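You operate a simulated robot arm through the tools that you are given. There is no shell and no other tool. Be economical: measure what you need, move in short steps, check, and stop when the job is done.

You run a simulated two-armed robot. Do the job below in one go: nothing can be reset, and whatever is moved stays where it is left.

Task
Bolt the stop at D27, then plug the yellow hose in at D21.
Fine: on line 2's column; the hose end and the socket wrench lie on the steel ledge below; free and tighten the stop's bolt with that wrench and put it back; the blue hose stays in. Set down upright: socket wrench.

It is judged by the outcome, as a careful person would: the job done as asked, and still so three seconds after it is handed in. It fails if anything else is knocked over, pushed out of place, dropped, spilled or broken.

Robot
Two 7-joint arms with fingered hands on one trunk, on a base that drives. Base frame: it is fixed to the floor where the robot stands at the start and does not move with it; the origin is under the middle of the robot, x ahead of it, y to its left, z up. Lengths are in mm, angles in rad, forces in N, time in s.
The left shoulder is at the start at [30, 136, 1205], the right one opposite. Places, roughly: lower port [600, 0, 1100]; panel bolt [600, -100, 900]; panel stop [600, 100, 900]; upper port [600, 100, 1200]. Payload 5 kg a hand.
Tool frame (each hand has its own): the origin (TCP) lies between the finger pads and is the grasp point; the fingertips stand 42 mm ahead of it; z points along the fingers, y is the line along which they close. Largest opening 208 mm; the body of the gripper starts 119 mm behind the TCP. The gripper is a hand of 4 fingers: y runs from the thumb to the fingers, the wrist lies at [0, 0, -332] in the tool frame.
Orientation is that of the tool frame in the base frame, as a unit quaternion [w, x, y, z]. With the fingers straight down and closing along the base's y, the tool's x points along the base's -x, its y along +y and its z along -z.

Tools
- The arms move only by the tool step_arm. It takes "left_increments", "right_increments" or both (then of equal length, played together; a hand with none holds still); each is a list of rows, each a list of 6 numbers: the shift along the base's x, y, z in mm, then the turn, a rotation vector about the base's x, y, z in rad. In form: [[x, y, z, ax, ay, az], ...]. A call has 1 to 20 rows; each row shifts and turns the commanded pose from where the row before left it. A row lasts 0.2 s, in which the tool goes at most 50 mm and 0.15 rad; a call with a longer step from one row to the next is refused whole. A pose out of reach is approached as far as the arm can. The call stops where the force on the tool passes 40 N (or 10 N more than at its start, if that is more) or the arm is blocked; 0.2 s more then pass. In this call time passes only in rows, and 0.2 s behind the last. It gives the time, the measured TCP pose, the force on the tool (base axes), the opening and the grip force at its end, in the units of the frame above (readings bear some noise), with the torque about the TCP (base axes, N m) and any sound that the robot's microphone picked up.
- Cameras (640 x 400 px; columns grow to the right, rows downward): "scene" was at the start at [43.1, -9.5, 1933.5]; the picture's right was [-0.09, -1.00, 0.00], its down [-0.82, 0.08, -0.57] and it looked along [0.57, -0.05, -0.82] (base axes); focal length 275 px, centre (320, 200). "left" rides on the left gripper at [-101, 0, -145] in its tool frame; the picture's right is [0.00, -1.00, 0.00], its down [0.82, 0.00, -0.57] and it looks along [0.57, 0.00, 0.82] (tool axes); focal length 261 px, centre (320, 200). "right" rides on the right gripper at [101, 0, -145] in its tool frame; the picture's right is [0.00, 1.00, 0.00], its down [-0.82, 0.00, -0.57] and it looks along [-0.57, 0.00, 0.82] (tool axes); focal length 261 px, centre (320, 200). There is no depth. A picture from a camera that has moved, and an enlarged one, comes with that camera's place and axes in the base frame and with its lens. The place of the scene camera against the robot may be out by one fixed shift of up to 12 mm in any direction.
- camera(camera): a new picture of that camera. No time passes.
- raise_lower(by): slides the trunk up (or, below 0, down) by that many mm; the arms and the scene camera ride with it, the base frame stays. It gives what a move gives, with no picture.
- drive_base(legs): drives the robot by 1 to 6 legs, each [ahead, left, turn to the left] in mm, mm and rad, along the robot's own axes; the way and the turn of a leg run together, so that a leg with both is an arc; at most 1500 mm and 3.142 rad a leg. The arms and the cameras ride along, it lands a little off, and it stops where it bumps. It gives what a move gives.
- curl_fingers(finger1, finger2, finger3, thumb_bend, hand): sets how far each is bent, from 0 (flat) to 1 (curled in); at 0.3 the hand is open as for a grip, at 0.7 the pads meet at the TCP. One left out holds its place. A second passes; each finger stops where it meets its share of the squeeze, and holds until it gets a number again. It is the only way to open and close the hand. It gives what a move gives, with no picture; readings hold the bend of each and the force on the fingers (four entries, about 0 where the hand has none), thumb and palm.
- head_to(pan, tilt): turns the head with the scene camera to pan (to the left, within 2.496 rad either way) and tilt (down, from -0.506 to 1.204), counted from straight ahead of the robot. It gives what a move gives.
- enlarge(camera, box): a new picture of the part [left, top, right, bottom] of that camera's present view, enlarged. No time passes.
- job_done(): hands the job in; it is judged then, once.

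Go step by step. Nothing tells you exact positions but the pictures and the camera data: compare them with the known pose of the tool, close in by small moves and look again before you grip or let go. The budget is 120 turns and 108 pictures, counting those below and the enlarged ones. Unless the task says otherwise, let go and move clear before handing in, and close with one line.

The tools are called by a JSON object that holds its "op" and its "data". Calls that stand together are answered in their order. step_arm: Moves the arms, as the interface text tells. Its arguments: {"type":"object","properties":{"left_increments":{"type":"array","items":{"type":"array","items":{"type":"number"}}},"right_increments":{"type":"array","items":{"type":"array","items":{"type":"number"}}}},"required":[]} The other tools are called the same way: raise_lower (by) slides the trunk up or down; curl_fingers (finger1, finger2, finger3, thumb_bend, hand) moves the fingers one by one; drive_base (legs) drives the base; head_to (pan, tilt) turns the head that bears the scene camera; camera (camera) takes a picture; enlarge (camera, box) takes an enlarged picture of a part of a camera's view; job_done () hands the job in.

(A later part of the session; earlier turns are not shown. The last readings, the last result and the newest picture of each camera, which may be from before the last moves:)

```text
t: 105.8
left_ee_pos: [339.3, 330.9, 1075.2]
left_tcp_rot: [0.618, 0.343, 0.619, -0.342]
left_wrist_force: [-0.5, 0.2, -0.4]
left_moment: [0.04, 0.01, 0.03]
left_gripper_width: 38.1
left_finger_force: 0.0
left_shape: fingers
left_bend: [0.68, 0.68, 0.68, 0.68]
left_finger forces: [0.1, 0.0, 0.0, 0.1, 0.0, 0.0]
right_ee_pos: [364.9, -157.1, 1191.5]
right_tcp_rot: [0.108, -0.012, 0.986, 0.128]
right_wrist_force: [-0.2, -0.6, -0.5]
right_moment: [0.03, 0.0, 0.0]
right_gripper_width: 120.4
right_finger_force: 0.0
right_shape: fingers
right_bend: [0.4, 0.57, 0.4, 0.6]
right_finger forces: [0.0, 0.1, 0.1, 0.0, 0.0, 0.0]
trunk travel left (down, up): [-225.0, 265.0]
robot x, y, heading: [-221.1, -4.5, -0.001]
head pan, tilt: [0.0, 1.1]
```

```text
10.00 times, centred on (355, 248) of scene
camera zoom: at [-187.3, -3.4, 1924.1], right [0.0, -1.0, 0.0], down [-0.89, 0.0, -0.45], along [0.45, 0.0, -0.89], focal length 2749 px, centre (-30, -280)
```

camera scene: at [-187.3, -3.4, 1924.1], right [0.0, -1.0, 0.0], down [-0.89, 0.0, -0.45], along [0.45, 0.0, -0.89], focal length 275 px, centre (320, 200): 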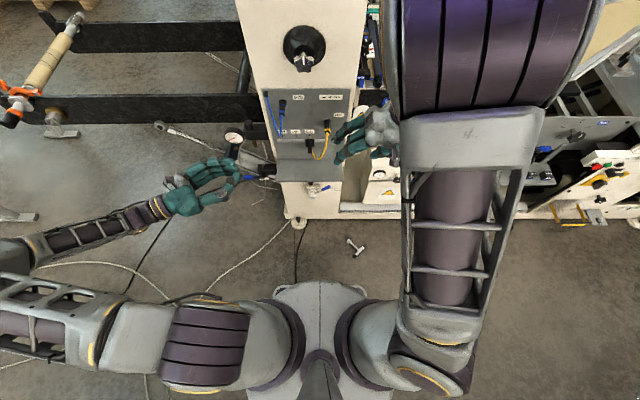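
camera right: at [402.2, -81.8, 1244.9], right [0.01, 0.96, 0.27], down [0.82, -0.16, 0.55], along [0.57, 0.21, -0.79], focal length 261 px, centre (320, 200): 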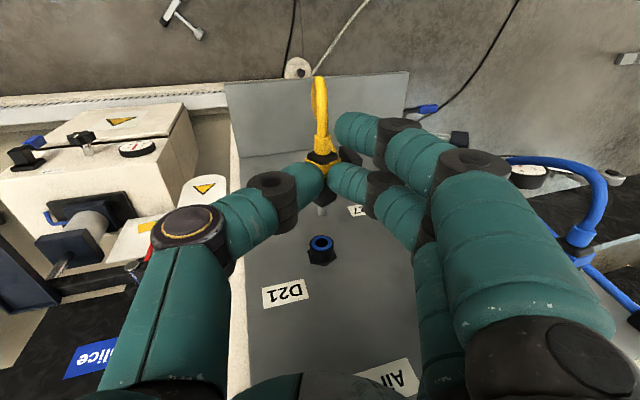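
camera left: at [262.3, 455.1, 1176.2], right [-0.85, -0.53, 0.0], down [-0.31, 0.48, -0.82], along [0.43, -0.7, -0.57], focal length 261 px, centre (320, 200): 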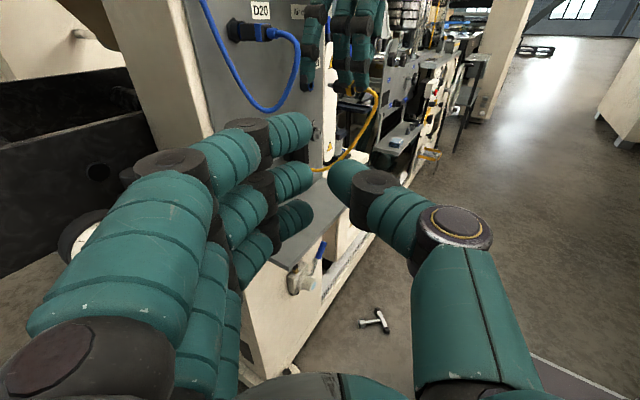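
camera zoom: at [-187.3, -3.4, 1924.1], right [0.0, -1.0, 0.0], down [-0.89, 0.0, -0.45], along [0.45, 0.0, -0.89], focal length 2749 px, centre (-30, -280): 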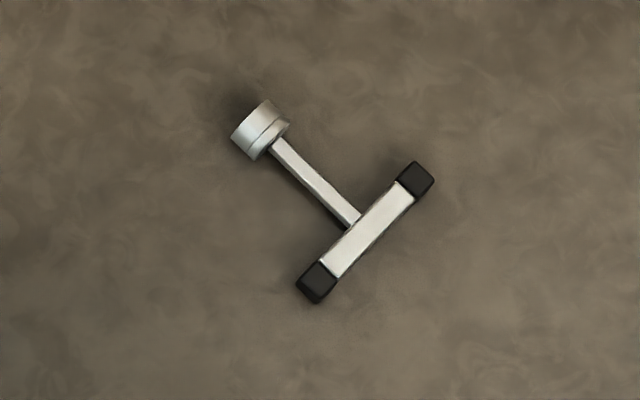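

The wrench lies flat: bar centre ≈ (382, -274), socket ≈ (451, -209), stem mid ≈ (414, -244). I'll lower the trunk, level and yaw the right hand so it closes across the stem, and go down over it.

{"op": "raise_lower", "data": {"by": -225}}

{"op": "curl_fingers", "data": {"hand": "right", "finger1": 0.64, "finger2": 0.64, "finger3": 0.64, "thumb_bend": 0.64}}

{"op": "step_arm", "data": {"right_increments": [[0, -15, -30, -0.128, 0.108, 0], [0, -15, -30, -0.128, 0.109, 0], [10, -11, -35, 0, 0, 0.142], [10, -11, -35, 0, 0, 0.142], [10, -11, -35, 0, 0, 0.142], [10, -11, -35, 0, 0, 0.142], [9, -11, -35, 0, 0, 0.142], [0, 0, -45, 0, 0, 0], [0, 0, -45, 0, 0, 0], [0, 0, -45, 0, 0, 0], [0, 0, -45, 0, 0, 0], [0, 0, -45, 0, 0, 0], [0, 0, -45, 0, 0, 0]]}}

```text
t: 108.2
left_ee_pos: [337.6, 330.8, 850.3]
left_tcp_rot: [0.618, 0.343, 0.62, -0.341]
left_wrist_force: [0.0, 0.4, 0.9]
left_moment: [0.04, 0.01, 0.04]
left_gripper_width: 38.3
left_finger_force: 0.1
left_shape: fingers
left_bend: [0.68, 0.68, 0.68, 0.68]
left_finger forces: [0.0, 0.1, 0.1, 0.0, 0.0, 0.0]
right_ee_pos: [363.8, -157.5, 966.6]
right_tcp_rot: [0.107, -0.011, 0.986, 0.127]
right_wrist_force: [0.0, -0.5, 0.1]
right_moment: [0.01, 0.0, -0.03]
right_gripper_width: 120.1
right_finger_force: 0.0
right_shape: fingers
right_bend: [0.4, 0.57, 0.4, 0.6]
right_finger forces: [0.0, 0.0, 0.0, 0.1, 0.1, 0.0]
trunk travel left (down, up): [0.0, 490.0]
robot x, y, heading: [-222.8, -1.4, 0.0]
head pan, tilt: [0.0, 1.1]
```

```text
t: 109.2
left_ee_pos: [339.0, 330.8, 850.7]
left_tcp_rot: [0.618, 0.342, 0.62, -0.342]
left_wrist_force: [-1.1, -0.5, 0.3]
left_moment: [0.01, -0.02, -0.01]
left_gripper_width: 38.4
left_finger_force: 0.2
left_shape: fingers
left_bend: [0.68, 0.68, 0.68, 0.68]
left_finger forces: [0.0, 0.1, 0.0, 0.0, 0.0, 0.1]
right_ee_pos: [364.5, -156.2, 966.1]
right_tcp_rot: [0.107, -0.011, 0.986, 0.127]
right_wrist_force: [0.0, 0.7, -0.9]
right_moment: [0.0, -0.01, 0.01]
right_gripper_width: 54.2
right_finger_force: 0.1
right_shape: fingers
right_bend: [0.64, 0.64, 0.64, 0.64]
right_finger forces: [0.1, 0.1, 0.0, 0.0, 0.0, 0.0]
trunk travel left (down, up): [0.0, 490.0]
robot x, y, heading: [-221.3, -1.5, 0.001]
head pan, tilt: [0.0, 1.1]
```

```text
refused: row 1 steps farther than a row can; nothing moved
```

{"op": "step_arm", "data": {"right_increments": [[0, -10, -25, -0.085, 0.072, 0], [0, -10, -25, -0.085, 0.072, 0], [0, -10, -25, -0.086, 0.073, 0], [10, -11, -35, 0, 0, 0.142], [10, -11, -35, 0, 0, 0.142], [10, -11, -35, 0, 0, 0.142], [10, -11, -35, 0, 0, 0.142], [9, -11, -35, 0, 0, 0.142], [0, 0, -45, 0, 0, 0], [0, 0, -45, 0, 0, 0], [0, 0, -45, 0, 0, 0], [0, 0, -45, 0, 0, 0], [0, 0, -45, 0, 0, 0], [0, 0, -45, 0, 0, 0]]}}

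```text
t: 112.2
left_ee_pos: [340.1, 330.9, 850.1]
left_tcp_rot: [0.618, 0.343, 0.619, -0.343]
left_wrist_force: [0.6, -0.1, 0.3]
left_moment: [0.02, -0.01, -0.02]
left_gripper_width: 38.2
left_finger_force: 0.1
left_shape: fingers
left_bend: [0.68, 0.68, 0.68, 0.68]
left_finger forces: [0.1, 0.0, 0.0, 0.1, 0.1, 0.0]
right_ee_pos: [414.2, -240.2, 445.4]
right_tcp_rot: [-0.002, -0.358, 0.934, -0.001]
right_wrist_force: [1.1, 0.0, 0.4]
right_moment: [0.06, 0.18, 0.02]
right_gripper_width: 53.9
right_finger_force: 0.1
right_shape: fingers
right_bend: [0.64, 0.64, 0.64, 0.64]
right_finger forces: [0.0, 0.0, 0.0, 0.0, 0.0, 0.0]
trunk travel left (down, up): [0.0, 490.0]
robot x, y, heading: [-221.8, 0.1, -0.003]
head pan, tilt: [0.0, 1.1]
```

{"op": "step_arm", "data": {"right_increments": [[0, -1, -45, 0, 0, 0], [0, -1, -45, 0, 0, 0], [0, -1, -45, 0, 0, 0], [0, 0, -45, 0, 0, 0], [0, 0, -45, 0, 0, 0], [0, 0, -45, 0, 0, 0], [0, 0, -35, 0, 0, 0]]}}

{"op": "camera", "data": {"camera": "right"}}

```text
t: 113.8
left_ee_pos: [337.5, 331.3, 851.0]
left_tcp_rot: [0.618, 0.342, 0.62, -0.342]
left_wrist_force: [0.1, -0.3, 0.1]
left_moment: [0.0, -0.01, 0.03]
left_gripper_width: 38.3
left_finger_force: 0.0
left_shape: fingers
left_bend: [0.68, 0.68, 0.68, 0.68]
left_finger forces: [0.0, 0.0, 0.1, 0.0, 0.0, 0.0]
right_ee_pos: [410.8, -237.4, 148.9]
right_tcp_rot: [0.004, -0.334, 0.943, 0.009]
right_wrist_force: [-1.4, -8.9, 0.0]
right_moment: [0.71, -0.09, 0.49]
right_gripper_width: 53.6
right_finger_force: 0.0
right_shape: fingers
right_bend: [0.64, 0.64, 0.64, 0.64]
right_finger forces: [0.0, 0.0, 0.0, 0.0, 0.1, 0.0]
right hand out of reach, approached as far as the arm can: row 7
trunk travel left (down, up): [0.0, 490.0]
robot x, y, heading: [-223.9, -4.0, 0.002]
head pan, tilt: [0.0, 1.1]
```

```text
3 pictures are left
camera right: at [333.3, -303.6, 291.4], right [-0.63, 0.78, 0.01], down [0.64, 0.5, 0.58], along [0.45, 0.37, -0.81], focal length 261 px, centre (320, 200)
```

right: 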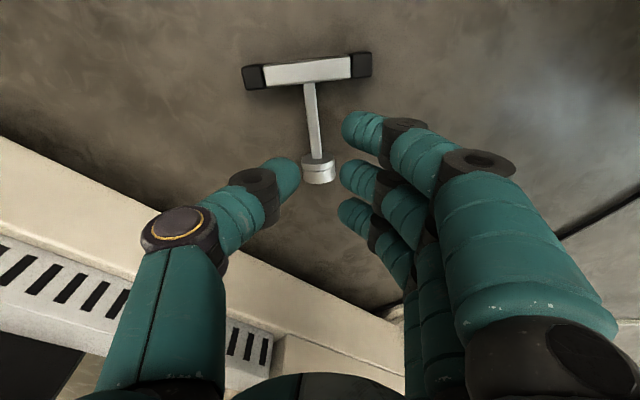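

The arm's limit here is z≈149, so the base must come closer. I'll pull both hands back first, then drive ahead 180 mm and descend again.

{"op": "step_arm", "data": {"right_increments": [[0, 0, 45, 0, 0, 0], [-30, 0, 35, 0, 0, 0], [-40, 0, 20, 0, 0, 0], [-40, 0, 20, 0, 0, 0], [-40, 0, 20, 0, 0, 0], [-30, 0, 0, 0, 0, 0]], "left_increments": [[-30, 20, 0, 0, 0, 0], [-30, 20, 0, 0, 0, 0], [-30, 20, 0, 0, 0, 0], [-30, 20, 0, 0, 0, 0], [0, 0, 0, 0, 0, 0], [0, 0, 0, 0, 0, 0]]}}

{"op": "drive_base", "data": {"legs": [[180, 0, 0]]}}

```text
t: 115.2
left_ee_pos: [216.4, 413.6, 849.7]
left_tcp_rot: [0.618, 0.343, 0.62, -0.342]
left_wrist_force: [-0.4, -0.2, 0.5]
left_moment: [0.04, 0.05, 0.02]
left_gripper_width: 38.2
left_finger_force: 0.0
left_shape: fingers
left_bend: [0.68, 0.68, 0.68, 0.68]
left_finger forces: [0.0, 0.0, 0.0, 0.0, 0.1, 0.0]
right_ee_pos: [230.1, -243.3, 288.3]
right_tcp_rot: [-0.002, -0.359, 0.933, 0.0]
right_wrist_force: [1.2, 0.2, -1.0]
right_moment: [-0.07, 0.12, 0.0]
right_gripper_width: 53.3
right_finger_force: 0.1
right_shape: fingers
right_bend: [0.64, 0.64, 0.64, 0.64]
right_finger forces: [0.0, 0.0, 0.1, 0.1, 0.1, 0.0]
trunk travel left (down, up): [0.0, 490.0]
robot x, y, heading: [-223.8, 1.3, 0.0]
head pan, tilt: [0.0, 1.1]
```

```text
t: 116.7
left_ee_pos: [399.0, 412.5, 849.0]
left_tcp_rot: [0.619, 0.341, 0.62, -0.341]
left_wrist_force: [0.6, -0.2, -0.7]
left_moment: [0.0, -0.02, -0.09]
left_gripper_width: 38.2
left_finger_force: 0.0
left_shape: fingers
left_bend: [0.68, 0.68, 0.68, 0.68]
left_finger forces: [0.0, 0.0, 0.0, 0.0, 0.1, 0.0]
right_ee_pos: [408.8, -244.1, 287.2]
right_tcp_rot: [-0.003, -0.357, 0.934, 0.0]
right_wrist_force: [0.0, 0.4, 0.1]
right_moment: [-0.01, 0.02, 0.03]
right_gripper_width: 53.5
right_finger_force: 0.1
right_shape: fingers
right_bend: [0.64, 0.64, 0.64, 0.64]
right_finger forces: [0.1, 0.1, 0.0, 0.0, 0.0, 0.1]
trunk travel left (down, up): [0.0, 490.0]
robot x, y, heading: [-39.5, -0.3, -0.003]
head pan, tilt: [0.0, 1.1]
```

{"op": "step_arm", "data": {"right_increments": [[1, 0, -45, 0, 0, 0.014], [1, -1, -45, 0, 0, 0.014], [1, -1, -45, 0, 0, 0], [0, 0, -40, 0, 0, 0], [0, 0, -32, 0, 0, 0]]}}

{"op": "camera", "data": {"camera": "right"}}

```text
t: 117.9
left_ee_pos: [397.1, 410.2, 852.2]
left_tcp_rot: [0.618, 0.343, 0.619, -0.341]
left_wrist_force: [-0.4, -1.9, 1.6]
left_moment: [0.26, 0.18, 0.22]
left_gripper_width: 38.3
left_finger_force: 0.1
left_shape: fingers
left_bend: [0.68, 0.68, 0.68, 0.68]
left_finger forces: [0.0, 0.1, 0.1, 0.1, 0.0, 0.0]
right_ee_pos: [415.0, -248.2, 79.3]
right_tcp_rot: [-0.001, -0.37, 0.929, 0.0]
right_wrist_force: [1.2, 2.8, 0.2]
right_moment: [-0.29, 0.25, 0.01]
right_gripper_width: 53.5
right_finger_force: 0.0
right_shape: fingers
right_bend: [0.64, 0.64, 0.64, 0.64]
right_finger forces: [0.0, 0.1, 0.0, 0.1, 0.1, 0.0]
trunk travel left (down, up): [0.0, 490.0]
robot x, y, heading: [-43.8, 1.0, 0.005]
head pan, tilt: [0.0, 1.1]
```

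```text
2 pictures are left
camera right: at [341.7, -316.4, 224.6], right [-0.68, 0.73, 0.0], down [0.6, 0.56, 0.57], along [0.42, 0.39, -0.82], focal length 261 px, centre (320, 200)
```

right: 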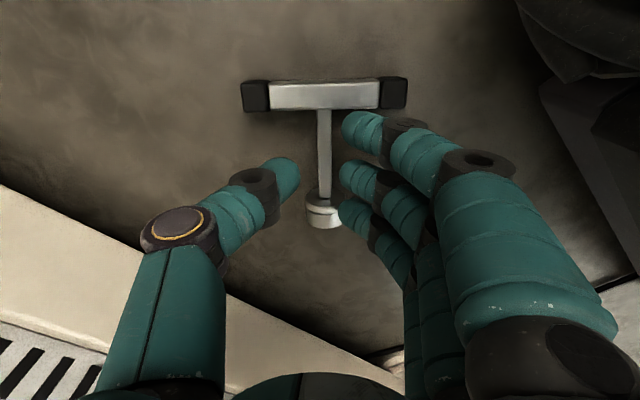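

The stem is under the hand. Only two fingers fit between bar and socket, so I open finger 3, shift 6 mm towards the socket, and lower to the floor.

{"op": "curl_fingers", "data": {"hand": "right", "finger1": 0.67, "finger2": 0.67, "finger3": 0.35, "thumb_bend": 0.67}}

{"op": "step_arm", "data": {"right_increments": [[2, 6.6, -8, 0, 0, 0], [0, 0, -10, 0, 0, 0], [0, 0, -6, 0, 0, 0], [0, 0, -4, 0, 0, 0]]}}

```text
t: 118.9
left_ee_pos: [397.7, 412.8, 849.7]
left_tcp_rot: [0.618, 0.343, 0.619, -0.342]
left_wrist_force: [0.1, -0.5, 0.8]
left_moment: [0.02, 0.0, 0.03]
left_gripper_width: 38.3
left_finger_force: 0.2
left_shape: fingers
left_bend: [0.68, 0.68, 0.68, 0.68]
left_finger forces: [0.1, 0.0, 0.0, 0.0, 0.1, 0.1]
right_ee_pos: [412.7, -246.1, 79.3]
right_tcp_rot: [-0.002, -0.372, 0.928, -0.001]
right_wrist_force: [-0.5, -0.4, 0.7]
right_moment: [0.01, -0.04, 0.0]
right_gripper_width: 41.9
right_finger_force: 0.1
right_shape: fingers
right_bend: [0.67, 0.67, 0.35, 0.67]
right_finger forces: [0.0, 0.1, 0.1, 0.0, 0.1, 0.0]
trunk travel left (down, up): [0.0, 490.0]
robot x, y, heading: [-40.1, -1.4, -0.001]
head pan, tilt: [0.0, 1.1]
```

```text
t: 119.9
left_ee_pos: [398.1, 412.3, 848.7]
left_tcp_rot: [0.618, 0.343, 0.62, -0.342]
left_wrist_force: [0.2, 0.0, 0.4]
left_moment: [0.06, -0.02, 0.01]
left_gripper_width: 38.1
left_finger_force: 0.1
left_shape: fingers
left_bend: [0.68, 0.68, 0.68, 0.68]
left_finger forces: [0.1, 0.0, 0.0, 0.0, 0.0, 0.0]
right_ee_pos: [415.9, -239.0, 66.0]
right_tcp_rot: [-0.003, -0.371, 0.929, 0.0]
right_wrist_force: [1.2, 1.0, 0.5]
right_moment: [-0.01, -0.02, 0.01]
right_gripper_width: 42.3
right_finger_force: 0.1
right_shape: fingers
right_bend: [0.67, 0.67, 0.35, 0.67]
right_finger forces: [0.0, 0.0, 0.0, 0.0, 0.0, 0.0]
right hand out of reach, approached as far as the arm can: row 2, 4
trunk travel left (down, up): [0.0, 490.0]
robot x, y, heading: [-41.3, 0.6, 0.002]
head pan, tilt: [0.0, 1.1]
```

{"op": "step_arm", "data": {"right_increments": [[0, 0, -4, 0, 0, 0], [0, 0, -4, 0, 0, 0], [0, 0, -4, 0, 0, 0], [0, 0, -3, 0, 0, 0]]}}

```text
t: 120.9
left_ee_pos: [398.1, 413.3, 850.5]
left_tcp_rot: [0.618, 0.343, 0.619, -0.342]
left_wrist_force: [0.2, -0.5, 0.0]
left_moment: [-0.04, 0.0, 0.01]
left_gripper_width: 38.4
left_finger_force: 0.1
left_shape: fingers
left_bend: [0.68, 0.68, 0.68, 0.68]
left_finger forces: [0.0, 0.0, 0.1, 0.0, 0.0, 0.0]
right_ee_pos: [414.9, -241.4, 65.9]
right_tcp_rot: [-0.003, -0.37, 0.929, 0.0]
right_wrist_force: [-0.6, 0.1, 1.1]
right_moment: [-0.03, -0.01, -0.01]
right_gripper_width: 41.8
right_finger_force: 0.0
right_shape: fingers
right_bend: [0.67, 0.67, 0.35, 0.67]
right_finger forces: [0.0, 0.0, 0.0, 0.0, 0.0, 0.0]
right hand out of reach, approached as far as the arm can: row 1, 2, 3
trunk travel left (down, up): [0.0, 490.0]
robot x, y, heading: [-41.3, -2.0, 0.0]
head pan, tilt: [0.0, 1.1]
```

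Still reach-limited at z≈66, with no contact. Tilting the wrist back towards the robot should bring the shoulder distance down.

{"op": "step_arm", "data": {"right_increments": [[0, 0, 0, 0.068, -0.073, 0], [0, 0, 0, 0.068, -0.073, 0], [0, 0, -4, 0, 0, 0], [0, 0, -4, 0, 0, 0], [0, 0, -3, 0, 0, 0], [0, 0, -3, 0, 0, 0]]}}

```text
t: 122.3
left_ee_pos: [397.8, 412.8, 850.3]
left_tcp_rot: [0.618, 0.343, 0.62, -0.341]
left_wrist_force: [-0.2, 0.1, 0.9]
left_moment: [-0.01, -0.01, 0.0]
left_gripper_width: 38.2
left_finger_force: 0.0
left_shape: fingers
left_bend: [0.68, 0.68, 0.68, 0.68]
left_finger forces: [0.0, 0.0, 0.0, 0.0, 0.1, 0.0]
right_ee_pos: [414.9, -239.8, 53.7]
right_tcp_rot: [0.09, -0.37, 0.924, 0.036]
right_wrist_force: [0.4, 5.2, 11.0]
right_moment: [0.19, 0.33, -0.16]
right_gripper_width: 41.5
right_finger_force: 5.3
right_shape: fingers
right_bend: [0.67, 0.67, 0.35, 0.67]
right_finger forces: [11.5, 0.1, 0.0, 0.1, 0.0, 0.0]
right hand out of reach, approached as far as the arm can: row 6
trunk travel left (down, up): [0.0, 490.0]
robot x, y, heading: [-41.6, 0.7, 0.001]
head pan, tilt: [0.0, 1.1]
```

Reached z≈54 with finger 1 touching the floor. Shift 6 mm back along the stem, ease up slightly and close.

{"op": "step_arm", "data": {"right_increments": [[-4.4, -4.1, 2, 0, 0, 0]]}}

{"op": "curl_fingers", "data": {"hand": "right", "finger1": 0.85, "finger2": 0.85, "thumb_bend": 0.75}}

```text
t: 122.7
left_ee_pos: [397.8, 412.7, 849.9]
left_tcp_rot: [0.618, 0.343, 0.619, -0.342]
left_wrist_force: [-0.5, -0.4, -0.5]
left_moment: [0.01, -0.04, 0.02]
left_gripper_width: 38.5
left_finger_force: 0.0
left_shape: fingers
left_bend: [0.68, 0.68, 0.68, 0.68]
left_finger forces: [0.0, 0.0, 0.0, 0.0, 0.0, 0.0]
right_ee_pos: [410.7, -245.9, 54.9]
right_tcp_rot: [0.09, -0.369, 0.924, 0.036]
right_wrist_force: [0.0, 0.1, 0.0]
right_moment: [-0.01, -0.04, -0.01]
right_gripper_width: 41.5
right_finger_force: 0.4
right_shape: fingers
right_bend: [0.67, 0.67, 0.35, 0.67]
right_finger forces: [0.2, 0.0, 0.1, 0.0, 0.0, 0.1]
trunk travel left (down, up): [0.0, 490.0]
robot x, y, heading: [-41.0, -1.3, -0.002]
head pan, tilt: [0.0, 1.1]
```

```text
t: 123.7
left_ee_pos: [399.0, 412.0, 849.8]
left_tcp_rot: [0.618, 0.342, 0.62, -0.341]
left_wrist_force: [-0.1, 0.0, 1.0]
left_moment: [0.02, 0.02, 0.02]
left_gripper_width: 38.5
left_finger_force: 0.0
left_shape: fingers
left_bend: [0.68, 0.68, 0.68, 0.68]
left_finger forces: [0.1, 0.0, 0.0, 0.1, 0.0, 0.0]
right_ee_pos: [410.1, -245.1, 55.3]
right_tcp_rot: [0.091, -0.37, 0.924, 0.036]
right_wrist_force: [1.3, -1.3, 1.7]
right_moment: [0.04, -0.16, -0.07]
right_gripper_width: 30.7
right_finger_force: 21.3
right_shape: fingers
right_bend: [0.71, 0.68, 0.35, 0.71]
right_finger forces: [8.7, 11.2, 0.0, 0.0, 23.1, 0.1]
trunk travel left (down, up): [0.0, 490.0]
robot x, y, heading: [-41.9, 0.4, -0.002]
head pan, tilt: [0.0, 1.1]
```

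Grip forces show the stem is held (9 + 11 against 23 N). Lift.

{"op": "step_arm", "data": {"right_increments": [[0, 0, 10, 0, 0, 0], [0, 0, 25, 0, 0, 0], [0, 0, 40, 0, 0, 0], [-10, 0, 45, 0, 0, 0], [-10, 0, 45, 0, 0, 0], [-20, 0, 45, 0, 0, 0], [-30, 0, 35, 0, 0, 0], [-35, 0, 30, 0, 0, 0], [-35, 0, 30, 0, 0, 0], [-35, 0, 30, 0, 0, 0]]}}

```text
t: 125.9
left_ee_pos: [396.8, 413.9, 849.4]
left_tcp_rot: [0.618, 0.342, 0.619, -0.342]
left_wrist_force: [-0.7, 0.4, -1.2]
left_moment: [-0.01, -0.03, 0.07]
left_gripper_width: 38.3
left_finger_force: 0.0
left_shape: fingers
left_bend: [0.68, 0.68, 0.68, 0.68]
left_finger forces: [0.1, 0.0, 0.0, 0.0, 0.0, 0.0]
right_ee_pos: [235.5, -244.1, 390.5]
right_tcp_rot: [0.091, -0.37, 0.924, 0.036]
right_wrist_force: [1.3, 0.8, -3.1]
right_moment: [-0.1, 0.1, 0.0]
right_gripper_width: 23.5
right_finger_force: 12.4
right_shape: fingers
right_bend: [0.73, 0.68, 0.35, 0.73]
right_finger forces: [4.7, 9.8, 0.0, 0.1, 9.9, 0.1]
trunk travel left (down, up): [0.0, 490.0]
robot x, y, heading: [-40.8, -1.1, 0.003]
head pan, tilt: [0.0, 1.1]
```

The wrench is in hand (weight shows). Tighten, drive back and raise the trunk again.

{"op": "curl_fingers", "data": {"hand": "right", "finger1": 0.85, "finger2": 0.85, "thumb_bend": 0.82}}

{"op": "drive_base", "data": {"legs": [[-180, 0, 0]]}}

{"op": "raise_lower", "data": {"by": 225}}

{"op": "step_arm", "data": {"right_increments": [[40, 10, 20, 0, 0, 0.1355], [40, 10, 20, 0, 0, 0.1355], [40, 10, 20, 0, 0, 0.1355], [40, 10, 20, 0, 0, 0.1355], [40, 10, 20, 0, 0, 0.1355], [40, 10, 20, 0, 0, 0.1355], [20, 5, 40, 0, 0, 0], [20, 5, 40, 0, 0, 0], [10, 5, 40, 0, 0, 0], [10, 5, 40, 0, 0, 0], [0, 0, 40, 0, 0, 0], [0, 0, 30, 0, 0, 0]]}}

```text
t: 126.9
left_ee_pos: [398.2, 412.1, 850.0]
left_tcp_rot: [0.619, 0.342, 0.619, -0.342]
left_wrist_force: [-0.4, 0.4, 0.9]
left_moment: [0.02, 0.02, 0.02]
left_gripper_width: 38.3
left_finger_force: 0.0
left_shape: fingers
left_bend: [0.68, 0.68, 0.68, 0.68]
left_finger forces: [0.0, 0.0, 0.1, 0.1, 0.0, 0.1]
right_ee_pos: [235.3, -244.3, 391.1]
right_tcp_rot: [0.09, -0.37, 0.924, 0.036]
right_wrist_force: [0.4, 0.6, -2.5]
right_moment: [-0.04, 0.01, -0.01]
right_gripper_width: 23.0
right_finger_force: 28.2
right_shape: fingers
right_bend: [0.74, 0.68, 0.35, 0.74]
right_finger forces: [13.4, 17.5, 0.0, 0.1, 25.4, 0.1]
trunk travel left (down, up): [0.0, 490.0]
robot x, y, heading: [-41.7, -3.1, 0.002]
head pan, tilt: [0.0, 1.1]
```

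```text
t: 128.4
left_ee_pos: [214.5, 413.6, 849.5]
left_tcp_rot: [0.619, 0.342, 0.619, -0.342]
left_wrist_force: [-0.3, 0.4, -0.3]
left_moment: [0.02, -0.04, 0.07]
left_gripper_width: 38.3
left_finger_force: 0.0
left_shape: fingers
left_bend: [0.68, 0.68, 0.68, 0.68]
left_finger forces: [0.1, 0.1, 0.0, 0.0, 0.0, 0.0]
right_ee_pos: [54.3, -244.6, 390.2]
right_tcp_rot: [0.091, -0.37, 0.924, 0.036]
right_wrist_force: [0.1, 0.2, -3.3]
right_moment: [-0.07, -0.01, 0.02]
right_gripper_width: 23.1
right_finger_force: 28.2
right_shape: fingers
right_bend: [0.74, 0.68, 0.35, 0.74]
right_finger forces: [13.4, 17.7, 0.0, 0.0, 25.4, 0.0]
trunk travel left (down, up): [0.0, 490.0]
robot x, y, heading: [-223.9, -1.0, 0.003]
head pan, tilt: [0.0, 1.1]
```

```text
t: 130.8
left_ee_pos: [214.3, 413.3, 1075.1]
left_tcp_rot: [0.619, 0.341, 0.62, -0.341]
left_wrist_force: [0.6, 0.1, -0.5]
left_moment: [0.01, 0.02, 0.02]
left_gripper_width: 38.4
left_finger_force: 0.1
left_shape: fingers
left_bend: [0.68, 0.68, 0.68, 0.68]
left_finger forces: [0.0, 0.0, 0.0, 0.0, 0.0, 0.1]
right_ee_pos: [54.3, -243.4, 615.1]
right_tcp_rot: [0.09, -0.371, 0.924, 0.037]
right_wrist_force: [0.6, -0.3, -2.7]
right_moment: [-0.08, 0.0, 0.01]
right_gripper_width: 23.0
right_finger_force: 28.6
right_shape: fingers
right_bend: [0.74, 0.68, 0.35, 0.74]
right_finger forces: [13.4, 17.7, 0.1, 0.0, 25.5, 0.0]
trunk travel left (down, up): [-225.0, 265.0]
robot x, y, heading: [-227.5, -3.7, -0.0]
head pan, tilt: [0.0, 1.1]
```

```text
t: 133.4
left_ee_pos: [214.7, 413.9, 1073.5]
left_tcp_rot: [0.619, 0.341, 0.62, -0.341]
left_wrist_force: [-0.4, 0.6, -0.5]
left_moment: [-0.05, -0.04, -0.02]
left_gripper_width: 38.3
left_finger_force: 0.1
left_shape: fingers
left_bend: [0.68, 0.68, 0.68, 0.68]
left_finger forces: [0.0, 0.0, 0.0, 0.0, 0.0, 0.0]
right_ee_pos: [353.9, -162.8, 965.3]
right_tcp_rot: [-0.067, 0.706, -0.702, -0.069]
right_wrist_force: [0.2, 0.8, -3.0]
right_moment: [-0.07, -0.04, -0.02]
right_gripper_width: 22.9
right_finger_force: 27.1
right_shape: fingers
right_bend: [0.75, 0.68, 0.35, 0.74]
right_finger forces: [13.6, 17.1, 0.1, 0.0, 23.2, 0.0]
trunk travel left (down, up): [-225.0, 265.0]
robot x, y, heading: [-223.1, -2.6, 0.003]
head pan, tilt: [0.0, 1.1]
```

{"op": "step_arm", "data": {"right_increments": [[4, 0, 0, 0, -0.1428, 0], [4, 0, 0, 0, -0.1428, 0], [4, 0, 0, 0, -0.1428, 0], [4, 0, 0, 0, -0.1428, 0], [4, 0, 0, 0, -0.1428, 0], [4, 0, 0, 0, -0.1428, 0], [4, 0, 0, 0, -0.1428, 0], [4, 0, 0, 0, -0.1428, 0], [4, 0, 0, 0, -0.1428, 0], [4, 0, 0, 0, -0.1428, 0], [4, 0, 0, 0, -0.1428, 0]]}}

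{"op": "step_arm", "data": {"right_increments": [[0, 5, 0, -0.1428, 0, 0], [0, 5, 0, -0.1428, 0, 0], [0, 5, 0, -0.1428, 0, 0], [0, 5, 0, -0.1428, 0, 0], [0, 5, 0, -0.1428, 0, 0], [0, 5, 0, -0.1428, 0, 0], [0, 5, 0, -0.1428, 0, 0], [0, 5, 0, -0.1428, 0, 0], [0, 5, 0, -0.1428, 0, 0], [0, 5, 0, -0.1428, 0, 0], [0, 5, 0, -0.1428, 0, 0]]}}

{"op": "head_to", "data": {"pan": 0.0, "tilt": 0.85}}

```text
t: 136.0
left_ee_pos: [214.2, 410.7, 1075.6]
left_tcp_rot: [0.619, 0.342, 0.619, -0.342]
left_wrist_force: [-0.4, -0.9, -0.3]
left_moment: [0.11, 0.03, 0.11]
left_gripper_width: 38.3
left_finger_force: 0.1
left_shape: fingers
left_bend: [0.68, 0.68, 0.68, 0.68]
left_finger forces: [0.1, 0.0, 0.0, 0.0, 0.0, 0.1]
right_ee_pos: [422.3, -79.4, 1096.5]
right_tcp_rot: [0.651, -0.596, 0.293, -0.369]
right_wrist_force: [0.4, -2.3, -1.9]
right_moment: [-0.09, 0.06, 0.21]
right_gripper_width: 22.5
right_finger_force: 28.6
right_shape: fingers
right_bend: [0.75, 0.67, 0.35, 0.74]
right_finger forces: [12.9, 21.0, 0.1, 0.0, 24.9, 0.0]
right hand out of reach, approached as far as the arm can: row 2, 7, 8, 9, 10, 11
trunk travel left (down, up): [-225.0, 265.0]
robot x, y, heading: [-222.7, -3.1, -0.0]
head pan, tilt: [0.0, 1.1]
stopped in row 11 (right hand): the arm was blocked; the commanded pose is now the measured one
```

```text
t: 138.4
left_ee_pos: [214.6, 414.8, 1074.2]
left_tcp_rot: [0.619, 0.342, 0.618, -0.343]
left_wrist_force: [-0.3, -0.1, 2.1]
left_moment: [0.08, 0.04, -0.05]
left_gripper_width: 38.4
left_finger_force: 0.1
left_shape: fingers
left_bend: [0.68, 0.68, 0.68, 0.68]
left_finger forces: [0.0, 0.0, 0.1, 0.0, 0.1, 0.0]
right_ee_pos: [435.4, -39.8, 1122.1]
right_tcp_rot: [-0.038, 0.881, 0.055, 0.469]
right_wrist_force: [-2.9, 4.5, -3.3]
right_moment: [-0.28, -0.06, -0.49]
right_gripper_width: 22.5
right_finger_force: 26.3
right_shape: fingers
right_bend: [0.75, 0.67, 0.35, 0.74]
right_finger forces: [11.9, 16.2, 0.1, 0.1, 25.0, 0.0]
right hand out of reach, approached as far as the arm can: row 3, 4, 5, 6
trunk travel left (down, up): [-225.0, 265.0]
robot x, y, heading: [-223.3, -2.5, 0.002]
head pan, tilt: [0.0, 1.1]
```

```text
t: 139.1
left_ee_pos: [214.2, 412.4, 1075.5]
left_tcp_rot: [0.619, 0.342, 0.62, -0.341]
left_wrist_force: [0.1, -0.3, 0.3]
left_moment: [0.02, -0.03, 0.04]
left_gripper_width: 38.3
left_finger_force: 0.1
left_shape: fingers
left_bend: [0.68, 0.68, 0.68, 0.68]
left_finger forces: [0.0, 0.0, 0.1, 0.1, 0.0, 0.0]
right_ee_pos: [436.2, -45.9, 1118.1]
right_tcp_rot: [-0.039, 0.882, 0.052, 0.467]
right_wrist_force: [0.5, -1.0, -3.1]
right_moment: [0.06, 0.07, 0.03]
right_gripper_width: 22.5
right_finger_force: 26.1
right_shape: fingers
right_bend: [0.75, 0.67, 0.35, 0.74]
right_finger forces: [12.0, 16.4, 0.0, 0.0, 25.1, 0.1]
trunk travel left (down, up): [-225.0, 265.0]
robot x, y, heading: [-222.6, 0.8, 0.003]
head pan, tilt: [0.0, 0.85]
```

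The roll is nearly right; by my bookkeeping the socket still points ~0.39 rad back from vertical. The pose was reach-limited up high, so I move lower and right (clear of the yellow hose), then finish the pitch.

{"op": "step_arm", "data": {"right_increments": [[0, -30, -30, 0, 0, 0], [0, -30, -30, 0, 0, 0], [0, -5, -40, 0, 0, 0], [0, 0, -40, 0, 0, 0], [0, 0, -30, 0, 0, 0], [4, 0, 0, 0.01, -0.1, 0], [4, 0, 0, 0.01, -0.1, 0], [4, 0, 0, 0.01, -0.1, 0], [4, 0, 0, 0, -0.094, 0]]}}

```text
t: 141.1
left_ee_pos: [214.0, 412.8, 1075.2]
left_tcp_rot: [0.619, 0.341, 0.62, -0.341]
left_wrist_force: [-0.5, 0.2, 0.2]
left_moment: [-0.02, 0.0, -0.04]
left_gripper_width: 38.5
left_finger_force: 0.1
left_shape: fingers
left_bend: [0.68, 0.68, 0.68, 0.68]
left_finger forces: [0.1, 0.1, 0.0, 0.0, 0.1, 0.0]
right_ee_pos: [436.8, -102.7, 1060.5]
right_tcp_rot: [-0.037, 0.884, 0.054, 0.463]
right_wrist_force: [0.8, 0.9, -2.1]
right_moment: [0.0, 0.07, -0.03]
right_gripper_width: 22.4
right_finger_force: 26.1
right_shape: fingers
right_bend: [0.75, 0.67, 0.35, 0.75]
right_finger forces: [11.5, 16.4, 0.0, 0.1, 25.3, 0.0]
right hand out of reach, approached as far as the arm can: row 3, 4, 5, 6, 7, 8, 9
trunk travel left (down, up): [-225.0, 265.0]
robot x, y, heading: [-224.0, -0.8, 0.002]
head pan, tilt: [0.0, 0.85]
```

{"op": "step_arm", "data": {"right_increments": [[0, -15, 0, 0, 0, 0], [10, 0, 0, 0, -0.05, 0], [10, 0, 0, 0, -0.1, 0], [10, 0, 0, 0, -0.1, 0], [10, 0, 0, 0, -0.1, 0]]}}

```text
t: 142.3
left_ee_pos: [214.2, 414.1, 1075.3]
left_tcp_rot: [0.619, 0.342, 0.62, -0.341]
left_wrist_force: [1.1, -0.7, 0.5]
left_moment: [0.05, -0.01, 0.03]
left_gripper_width: 38.3
left_finger_force: 0.0
left_shape: fingers
left_bend: [0.68, 0.68, 0.68, 0.68]
left_finger forces: [0.0, 0.0, 0.0, 0.0, 0.0, 0.1]
right_ee_pos: [437.7, -121.5, 1062.6]
right_tcp_rot: [-0.038, 0.884, 0.054, 0.463]
right_wrist_force: [-0.3, -0.1, -2.6]
right_moment: [0.03, 0.08, -0.01]
right_gripper_width: 22.2
right_finger_force: 26.5
right_shape: fingers
right_bend: [0.75, 0.67, 0.35, 0.75]
right_finger forces: [11.5, 16.4, 0.0, 0.0, 25.3, 0.0]
right hand out of reach, approached as far as the arm can: row 1, 2, 3, 4, 5
trunk travel left (down, up): [-225.0, 265.0]
robot x, y, heading: [-222.7, 2.1, 0.009]
head pan, tilt: [0.0, 0.85]
```

A wrist limit blocks this route. I'll unroll, finish the pitch in the orientation that worked earlier (thumb up, lower and further ahead), then roll again.

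{"op": "step_arm", "data": {"right_increments": [[2, 0, 0, 0.14, 0, 0], [2, 0, 0, 0.14, 0, 0], [2, 0, 0, 0.14, 0, 0], [2, 0, 0, 0.14, 0, 0], [2, 0, 0, 0.14, 0, 0], [2, 0, 0, 0.14, 0, 0], [2, 0, 0, 0.14, 0, 0], [2, 0, 0, 0.14, 0, 0], [2, 0, 0, 0.14, 0, 0], [2, 0, 0, 0.14, 0, 0]]}}

{"op": "step_arm", "data": {"right_increments": [[0, 0, -25, 0, 0, 0], [0, 0, -25, 0, 0, 0], [0, 0, -25, 0, 0, 0], [0, 0, -25, 0, 0, 0], [0, 0, -20, 0, 0, 0]]}}

```text
t: 144.5
left_ee_pos: [214.4, 413.5, 1074.1]
left_tcp_rot: [0.618, 0.342, 0.62, -0.341]
left_wrist_force: [0.6, 0.4, 0.2]
left_moment: [0.01, 0.01, -0.03]
left_gripper_width: 38.1
left_finger_force: 0.1
left_shape: fingers
left_bend: [0.68, 0.68, 0.68, 0.68]
left_finger forces: [0.0, 0.1, 0.1, 0.0, 0.1, 0.0]
right_ee_pos: [461.9, -134.8, 1070.2]
right_tcp_rot: [-0.614, 0.64, -0.285, 0.363]
right_wrist_force: [-0.2, -0.5, -3.4]
right_moment: [-0.08, 0.07, -0.01]
right_gripper_width: 22.6
right_finger_force: 27.1
right_shape: fingers
right_bend: [0.75, 0.67, 0.35, 0.75]
right_finger forces: [11.1, 18.7, 0.0, 0.0, 24.7, 0.0]
right hand out of reach, approached as far as the arm can: row 1
trunk travel left (down, up): [-225.0, 265.0]
robot x, y, heading: [-224.1, 1.5, 0.002]
head pan, tilt: [0.0, 0.85]
```

```text
t: 145.7
left_ee_pos: [216.3, 412.5, 1075.1]
left_tcp_rot: [0.618, 0.342, 0.619, -0.342]
left_wrist_force: [1.4, 0.2, 0.6]
left_moment: [0.01, 0.0, -0.02]
left_gripper_width: 38.5
left_finger_force: 0.2
left_shape: fingers
left_bend: [0.68, 0.68, 0.68, 0.68]
left_finger forces: [0.0, 0.0, 0.1, 0.0, 0.0, 0.0]
right_ee_pos: [461.9, -136.3, 950.4]
right_tcp_rot: [-0.612, 0.641, -0.286, 0.364]
right_wrist_force: [-0.4, 1.0, -2.3]
right_moment: [-0.11, 0.11, 0.02]
right_gripper_width: 22.1
right_finger_force: 27.5
right_shape: fingers
right_bend: [0.75, 0.67, 0.35, 0.75]
right_finger forces: [11.1, 18.8, 0.0, 0.1, 24.9, 0.0]
trunk travel left (down, up): [-225.0, 265.0]
robot x, y, heading: [-225.8, 0.6, 0.003]
head pan, tilt: [0.0, 0.85]
```

Lowering works in this orientation. Now yaw −0.41 to square the wrench, then roll −1.46 to bring the socket down.

{"op": "step_arm", "data": {"right_increments": [[0, 0, 0, 0, 0, -0.137], [0, 0, 0, 0, 0, -0.137], [0, 0, 0, 0, 0, -0.137], [1, 2, 0, -0.1459, 0, 0], [1, 2, 0, -0.1459, 0, 0], [1, 2, 0, -0.1459, 0, 0], [1, 2, 0, -0.1459, 0, 0], [1, 2, 0, -0.1459, 0, 0], [1, 2, 0, -0.1459, 0, 0], [1, 2, 0, -0.1459, 0, 0], [1, 2, 0, -0.1459, 0, 0], [1, 2, 0, -0.1459, 0, 0], [1, 2, 0, -0.1459, 0, 0]]}}

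```text
t: 148.5
left_ee_pos: [215.5, 415.6, 1075.3]
left_tcp_rot: [0.619, 0.34, 0.62, -0.341]
left_wrist_force: [0.1, 0.6, 0.2]
left_moment: [-0.05, -0.03, -0.14]
left_gripper_width: 38.2
left_finger_force: 0.0
left_shape: fingers
left_bend: [0.68, 0.68, 0.68, 0.68]
left_finger forces: [0.0, 0.1, 0.0, 0.1, 0.1, 0.0]
right_ee_pos: [542.2, -271.1, 1122.7]
right_tcp_rot: [-0.02, 0.862, 0.021, 0.506]
right_wrist_force: [-1.2, -0.2, -7.1]
right_moment: [0.08, -0.35, -0.05]
right_gripper_width: 22.5
right_finger_force: 26.9
right_shape: fingers
right_bend: [0.75, 0.67, 0.35, 0.75]
right_finger forces: [11.0, 15.7, 0.0, 0.0, 26.1, 0.0]
right hand out of reach, approached as far as the arm can: row 1, 2, 3, 4, 5, 6, 7, 8, 9, 10, 11, 12, 13
trunk travel left (down, up): [-225.0, 265.0]
robot x, y, heading: [-224.2, 1.7, 0.0]
head pan, tilt: [0.0, 0.85]
```

The arm wandered to its limit. Heading the hand ~0.4 rad left matches the pose that worked on the bolt, and yaw does not matter for setting it down upright, so I'll go there.

{"op": "step_arm", "data": {"right_increments": [[-35, 20, 0, 0, 0, 0.1], [-35, 20, 0, 0, 0, 0.1], [-35, 20, 0, 0, 0, 0.1], [0, 30, -20, 0, 0, 0.1], [10, 30, -35, 0, 0, 0], [10, 30, -35, 0, 0, 0], [0, 10, -40, 0, 0, 0], [0, 0, -35, 0, 0, 0], [0, 0, 0, 0.041, -0.095, 0], [0, 0, 0, 0.041, -0.095, 0], [0, 0, 0, 0.041, -0.095, 0]]}}

```text
t: 150.9
left_ee_pos: [215.1, 413.3, 1075.1]
left_tcp_rot: [0.618, 0.343, 0.62, -0.342]
left_wrist_force: [-0.3, 0.2, -0.5]
left_moment: [-0.02, 0.03, 0.05]
left_gripper_width: 38.4
left_finger_force: 0.1
left_shape: fingers
left_bend: [0.68, 0.68, 0.68, 0.68]
left_finger forces: [0.0, 0.0, 0.1, 0.0, 0.0, 0.0]
right_ee_pos: [497.9, -64.7, 1139.9]
right_tcp_rot: [-0.122, 0.845, 0.19, 0.485]
right_wrist_force: [-0.1, -0.3, -1.8]
right_moment: [-0.02, 0.08, -0.01]
right_gripper_width: 22.4
right_finger_force: 27.0
right_shape: fingers
right_bend: [0.75, 0.67, 0.35, 0.75]
right_finger forces: [11.8, 16.2, 0.0, 0.0, 26.3, 0.0]
right hand out of reach, approached as far as the arm can: row 1, 2, 3, 4, 5, 6, 7, 8, 9, 10, 11
trunk travel left (down, up): [-225.0, 265.0]
robot x, y, heading: [-222.3, -0.6, 0.002]
head pan, tilt: [0.0, 0.85]
```

Forward/lower isn't reachable in this wrist pose, but the trunk and base can move it. First back away from the plug to a pose I know is reachable.

{"op": "step_arm", "data": {"right_increments": [[-30, -15, 0, 0, 0, 0], [-30, -20, 0, 0, 0, -0.1], [0, -15, -25, 0, 0, -0.1], [0, 0, -25, 0, 0, -0.1], [0, 0, -25, 0, 0, 0]]}}

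{"op": "camera", "data": {"camera": "scene"}}

```text
t: 152.1
left_ee_pos: [214.8, 413.3, 1074.3]
left_tcp_rot: [0.619, 0.341, 0.62, -0.341]
left_wrist_force: [0.9, -0.6, -0.2]
left_moment: [-0.04, -0.03, -0.03]
left_gripper_width: 38.4
left_finger_force: 0.1
left_shape: fingers
left_bend: [0.68, 0.68, 0.68, 0.68]
left_finger forces: [0.0, 0.0, 0.0, 0.0, 0.1, 0.1]
right_ee_pos: [449.8, -139.9, 1120.9]
right_tcp_rot: [-0.046, 0.865, 0.061, 0.496]
right_wrist_force: [0.5, 0.0, -3.9]
right_moment: [-0.01, 0.08, -0.01]
right_gripper_width: 22.4
right_finger_force: 27.9
right_shape: fingers
right_bend: [0.75, 0.67, 0.35, 0.75]
right_finger forces: [11.8, 16.2, 0.0, 0.0, 26.5, 0.1]
right hand out of reach, approached as far as the arm can: row 3, 4, 5
trunk travel left (down, up): [-225.0, 265.0]
robot x, y, heading: [-224.1, -3.0, 0.006]
head pan, tilt: [0.0, 0.85]
```

```text
1 pictures are left
camera scene: at [-174.0, -2.9, 1941.8], right [0.0, -1.0, 0.0], down [-0.75, 0.0, -0.66], along [0.66, 0.0, -0.75], focal length 275 px, centre (320, 200)
```

scene: 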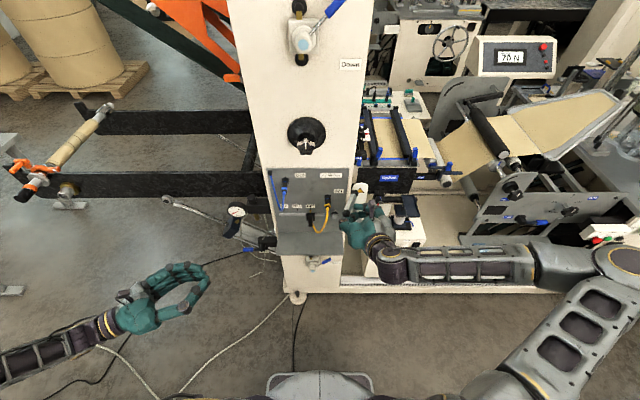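

The panel still shows D20 and D21 plugged and the stop at D27. Now: small arm shift, lower the trunk, then drive ahead so the socket comes over the ledge below the plug's height.

{"op": "step_arm", "data": {"right_increments": [[-13, 20, -10, 0, 0, 0], [0, 15, -20, 0, 0, 0], [0, 0, -20, 0, 0, 0], [0, 0, -10, 0, 0, 0]]}}

{"op": "raise_lower", "data": {"by": -185}}

```text
t: 153.1
left_ee_pos: [215.1, 414.8, 1073.7]
left_tcp_rot: [0.619, 0.341, 0.62, -0.341]
left_wrist_force: [0.5, -0.2, -0.5]
left_moment: [0.02, -0.01, 0.01]
left_gripper_width: 38.3
left_finger_force: 0.1
left_shape: fingers
left_bend: [0.68, 0.68, 0.68, 0.68]
left_finger forces: [0.0, 0.0, 0.0, 0.0, 0.0, 0.0]
right_ee_pos: [436.9, -112.3, 1112.3]
right_tcp_rot: [-0.047, 0.866, 0.062, 0.493]
right_wrist_force: [-0.5, -1.0, -3.3]
right_moment: [0.01, 0.11, 0.01]
right_gripper_width: 22.4
right_finger_force: 27.3
right_shape: fingers
right_bend: [0.75, 0.67, 0.35, 0.75]
right_finger forces: [11.7, 16.2, 0.1, 0.0, 26.6, 0.0]
right hand out of reach, approached as far as the arm can: row 1, 2, 3, 4
trunk travel left (down, up): [-225.0, 265.0]
robot x, y, heading: [-223.3, 3.4, 0.003]
head pan, tilt: [0.0, 0.85]
```

```text
t: 155.2
left_ee_pos: [213.9, 414.5, 890.6]
left_tcp_rot: [0.618, 0.343, 0.62, -0.342]
left_wrist_force: [-0.4, -0.2, -1.0]
left_moment: [0.04, -0.01, 0.03]
left_gripper_width: 38.2
left_finger_force: 0.1
left_shape: fingers
left_bend: [0.68, 0.68, 0.68, 0.68]
left_finger forces: [0.0, 0.0, 0.1, 0.0, 0.0, 0.1]
right_ee_pos: [436.8, -113.1, 928.9]
right_tcp_rot: [-0.046, 0.866, 0.061, 0.494]
right_wrist_force: [0.1, -0.5, -2.7]
right_moment: [0.03, 0.09, 0.01]
right_gripper_width: 22.5
right_finger_force: 26.9
right_shape: fingers
right_bend: [0.75, 0.67, 0.35, 0.75]
right_finger forces: [11.9, 16.2, 0.0, 0.0, 26.7, 0.0]
trunk travel left (down, up): [-40.0, 450.0]
robot x, y, heading: [-224.9, 0.8, -0.001]
head pan, tilt: [0.0, 0.85]
```

{"op": "drive_base", "data": {"legs": [[66, 25, 0]]}}

{"op": "raise_lower", "data": {"by": -30}}

{"op": "step_arm", "data": {"right_increments": [[0, 0, -4, 0, 0.03, 0], [0, 0, -4, 0, 0.03, 0], [0, 0, -4, 0, 0, 0], [0, 0, -4, 0, 0, 0]]}}

```text
t: 156.2
left_ee_pos: [282.0, 437.7, 889.2]
left_tcp_rot: [0.618, 0.342, 0.619, -0.342]
left_wrist_force: [0.8, -0.5, -0.8]
left_moment: [-0.04, -0.03, -0.09]
left_gripper_width: 38.0
left_finger_force: 0.1
left_shape: fingers
left_bend: [0.68, 0.68, 0.68, 0.68]
left_finger forces: [0.0, 0.0, 0.1, 0.0, 0.1, 0.0]
right_ee_pos: [503.0, -86.2, 927.3]
right_tcp_rot: [-0.046, 0.867, 0.061, 0.493]
right_wrist_force: [-7.3, -1.2, -2.8]
right_moment: [0.05, -0.15, -0.12]
right_gripper_width: 22.4
right_finger_force: 37.1
right_shape: fingers
right_bend: [0.75, 0.71, 0.35, 0.75]
right_finger forces: [21.6, 17.0, 0.0, 0.0, 35.8, 0.0]
trunk travel left (down, up): [-40.0, 450.0]
robot x, y, heading: [-162.0, 23.4, -0.003]
head pan, tilt: [0.0, 0.85]
```

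```text
t: 156.9
left_ee_pos: [281.2, 437.2, 861.5]
left_tcp_rot: [0.618, 0.342, 0.619, -0.341]
left_wrist_force: [-0.1, 0.3, -0.9]
left_moment: [0.03, 0.03, -0.01]
left_gripper_width: 38.3
left_finger_force: 0.1
left_shape: fingers
left_bend: [0.68, 0.68, 0.68, 0.68]
left_finger forces: [0.0, 0.1, 0.0, 0.1, 0.0, 0.0]
right_ee_pos: [501.7, -87.1, 898.1]
right_tcp_rot: [-0.047, 0.867, 0.062, 0.492]
right_wrist_force: [-6.0, -6.2, -3.3]
right_moment: [0.26, -0.27, -0.6]
right_gripper_width: 23.1
right_finger_force: 46.0
right_shape: fingers
right_bend: [0.76, 0.71, 0.35, 0.74]
right_finger forces: [32.8, 17.8, 0.0, 0.0, 42.0, 0.0]
trunk travel left (down, up): [-10.0, 480.0]
robot x, y, heading: [-159.8, 21.3, 0.004]
head pan, tilt: [0.0, 0.85]
```

```text
t: 157.9
left_ee_pos: [282.2, 438.4, 860.1]
left_tcp_rot: [0.619, 0.341, 0.62, -0.341]
left_wrist_force: [0.1, 0.6, 0.4]
left_moment: [0.01, -0.01, -0.02]
left_gripper_width: 38.7
left_finger_force: 0.0
left_shape: fingers
left_bend: [0.68, 0.68, 0.68, 0.68]
left_finger forces: [0.1, 0.0, 0.1, 0.0, 0.0, 0.0]
right_ee_pos: [501.8, -85.1, 881.5]
right_tcp_rot: [-0.049, 0.881, 0.061, 0.466]
right_wrist_force: [-5.1, 0.8, -0.8]
right_moment: [-0.01, -0.33, 0.11]
right_gripper_width: 23.2
right_finger_force: 38.6
right_shape: fingers
right_bend: [0.75, 0.67, 0.35, 0.74]
right_finger forces: [17.5, 21.5, 0.0, 0.0, 37.2, 0.0]
trunk travel left (down, up): [-10.0, 480.0]
robot x, y, heading: [-156.9, 25.5, 0.001]
head pan, tilt: [0.0, 0.85]
```

There's a light −x contact on the wrench. I'll use the last picture to see where the wrench is relative to ledge and bolt.

{"op": "camera", "data": {"camera": "right"}}

```text
0 pictures are left
camera right: at [440.8, -100.0, 1047.2], right [0.15, -0.99, -0.03], down [-0.92, -0.13, -0.36], along [0.35, 0.08, -0.93], focal length 261 px, centre (320, 200)
```

right: 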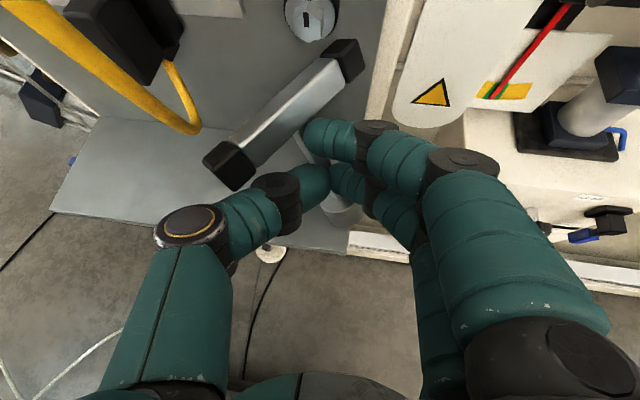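

The picture shows the bar's far cap touching the panel and the wrench leaning back and to the right, with its base near (517, −102). No pictures remain, so from here I rely on computed geometry: back off 8 mm, roll +0.37 and yaw −0.3 to bring it nearer upright and off the panel.

{"op": "step_arm", "data": {"right_increments": [[-8, 0, 3, 0, 0, 0], [0, 0, 0, 0.125, 0, 0], [0, 0, 0, 0.125, 0, 0], [0, 0, 0, 0.125, 0, 0]]}}

```text
t: 158.9
left_ee_pos: [280.3, 437.9, 859.5]
left_tcp_rot: [0.619, 0.342, 0.619, -0.342]
left_wrist_force: [-0.5, 0.2, -0.1]
left_moment: [0.02, 0.04, 0.06]
left_gripper_width: 38.4
left_finger_force: 0.1
left_shape: fingers
left_bend: [0.68, 0.68, 0.68, 0.68]
left_finger forces: [0.1, 0.0, 0.1, 0.0, 0.0, 0.1]
right_ee_pos: [495.1, -85.5, 887.0]
right_tcp_rot: [-0.212, 0.858, -0.028, 0.466]
right_wrist_force: [-0.6, -0.1, -2.2]
right_moment: [-0.04, 0.11, 0.0]
right_gripper_width: 22.5
right_finger_force: 27.4
right_shape: fingers
right_bend: [0.75, 0.67, 0.35, 0.75]
right_finger forces: [10.4, 15.6, 0.0, 0.1, 28.2, 0.1]
trunk travel left (down, up): [-10.0, 480.0]
robot x, y, heading: [-157.4, 26.7, 0.002]
head pan, tilt: [0.0, 0.85]
```

{"op": "step_arm", "data": {"right_increments": [[0, 0, 0, 0, -0.08, 0]]}}

```text
t: 159.3
left_ee_pos: [282.3, 438.6, 859.3]
left_tcp_rot: [0.618, 0.342, 0.62, -0.341]
left_wrist_force: [0.6, -0.6, -0.3]
left_moment: [0.0, 0.01, 0.03]
left_gripper_width: 38.2
left_finger_force: 0.2
left_shape: fingers
left_bend: [0.68, 0.68, 0.68, 0.68]
left_finger forces: [0.1, 0.1, 0.0, 0.1, 0.0, 0.0]
right_ee_pos: [495.6, -87.1, 887.6]
right_tcp_rot: [-0.211, 0.859, -0.028, 0.466]
right_wrist_force: [-0.9, -0.9, -2.5]
right_moment: [-0.02, 0.11, -0.01]
right_gripper_width: 22.7
right_finger_force: 26.8
right_shape: fingers
right_bend: [0.75, 0.67, 0.35, 0.75]
right_finger forces: [10.5, 15.8, 0.1, 0.1, 28.1, 0.0]
right hand out of reach, approached as far as the arm can: row 1
trunk travel left (down, up): [-10.0, 480.0]
robot x, y, heading: [-155.6, 24.3, 0.005]
head pan, tilt: [0.0, 0.85]
```

Lower the trunk the remaining 10 mm, then the arm in small steps until the base touches the ledge.

{"op": "raise_lower", "data": {"by": -10}}

{"op": "step_arm", "data": {"right_increments": [[0, 0, -4, 0, 0, 0], [0, 0, -4, 0, 0, 0], [0, 0, -3, 0, 0, 0], [0, 0, -3, 0, 0, 0]]}}

```text
t: 159.9
left_ee_pos: [282.1, 438.2, 849.4]
left_tcp_rot: [0.619, 0.341, 0.62, -0.34]
left_wrist_force: [-0.6, 0.3, -0.1]
left_moment: [0.06, 0.02, 0.04]
left_gripper_width: 38.2
left_finger_force: 0.1
left_shape: fingers
left_bend: [0.68, 0.68, 0.68, 0.68]
left_finger forces: [0.1, 0.0, 0.0, 0.0, 0.0, 0.0]
right_ee_pos: [494.5, -88.0, 876.5]
right_tcp_rot: [-0.211, 0.859, -0.028, 0.466]
right_wrist_force: [-0.2, 0.0, -4.0]
right_moment: [-0.03, 0.11, 0.02]
right_gripper_width: 22.8
right_finger_force: 27.5
right_shape: fingers
right_bend: [0.75, 0.67, 0.35, 0.75]
right_finger forces: [10.6, 15.9, 0.1, 0.0, 28.0, 0.1]
trunk travel left (down, up): [0.0, 490.0]
robot x, y, heading: [-160.4, 21.7, 0.0]
head pan, tilt: [0.0, 0.85]
```

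```text
t: 160.9
left_ee_pos: [279.9, 438.9, 850.3]
left_tcp_rot: [0.619, 0.343, 0.619, -0.341]
left_wrist_force: [-0.8, 0.8, 0.3]
left_moment: [0.03, 0.03, -0.03]
left_gripper_width: 38.6
left_finger_force: 0.0
left_shape: fingers
left_bend: [0.68, 0.68, 0.68, 0.68]
left_finger forces: [0.0, 0.0, 0.1, 0.0, 0.0, 0.0]
right_ee_pos: [494.4, -85.9, 870.9]
right_tcp_rot: [-0.211, 0.86, -0.028, 0.464]
right_wrist_force: [-1.3, -4.0, 37.6]
right_moment: [0.25, -1.22, -0.14]
right_gripper_width: 22.4
right_finger_force: 42.0
right_shape: fingers
right_bend: [0.75, 0.71, 0.35, 0.75]
right_finger forces: [16.1, 26.6, 0.0, 0.0, 40.9, 0.0]
right hand out of reach, approached as far as the arm can: row 3
trunk travel left (down, up): [0.0, 490.0]
robot x, y, heading: [-155.6, 23.1, 0.003]
head pan, tilt: [0.0, 0.85]
```

The base is on the ledge at about (527, −71), well inside its edges. Ease the pressure and draw the hand back ~12 mm, so the wrench pivots upright about its base.

{"op": "step_arm", "data": {"right_increments": [[0, 0, 2, 0, 0, 0], [-4, 0, 1, 0, 0, 0], [-4, 0, 0.5, 0, 0, 0], [-4, 0, 0, 0, 0, 0]]}}

```text
t: 161.9
left_ee_pos: [279.9, 439.4, 850.6]
left_tcp_rot: [0.619, 0.342, 0.62, -0.341]
left_wrist_force: [-1.1, 0.0, -0.6]
left_moment: [0.01, -0.02, 0.01]
left_gripper_width: 38.0
left_finger_force: 0.0
left_shape: fingers
left_bend: [0.68, 0.68, 0.68, 0.68]
left_finger forces: [0.0, 0.1, 0.0, 0.0, 0.0, 0.1]
right_ee_pos: [484.6, -87.5, 870.8]
right_tcp_rot: [-0.211, 0.861, -0.028, 0.461]
right_wrist_force: [4.5, 0.3, 12.3]
right_moment: [0.19, -0.84, -0.04]
right_gripper_width: 22.6
right_finger_force: 42.4
right_shape: fingers
right_bend: [0.75, 0.68, 0.35, 0.75]
right_finger forces: [24.8, 17.3, 0.1, 0.1, 42.8, 0.0]
right hand out of reach, approached as far as the arm can: row 4
trunk travel left (down, up): [0.0, 490.0]
robot x, y, heading: [-157.7, 25.9, 0.007]
head pan, tilt: [0.0, 0.85]
```

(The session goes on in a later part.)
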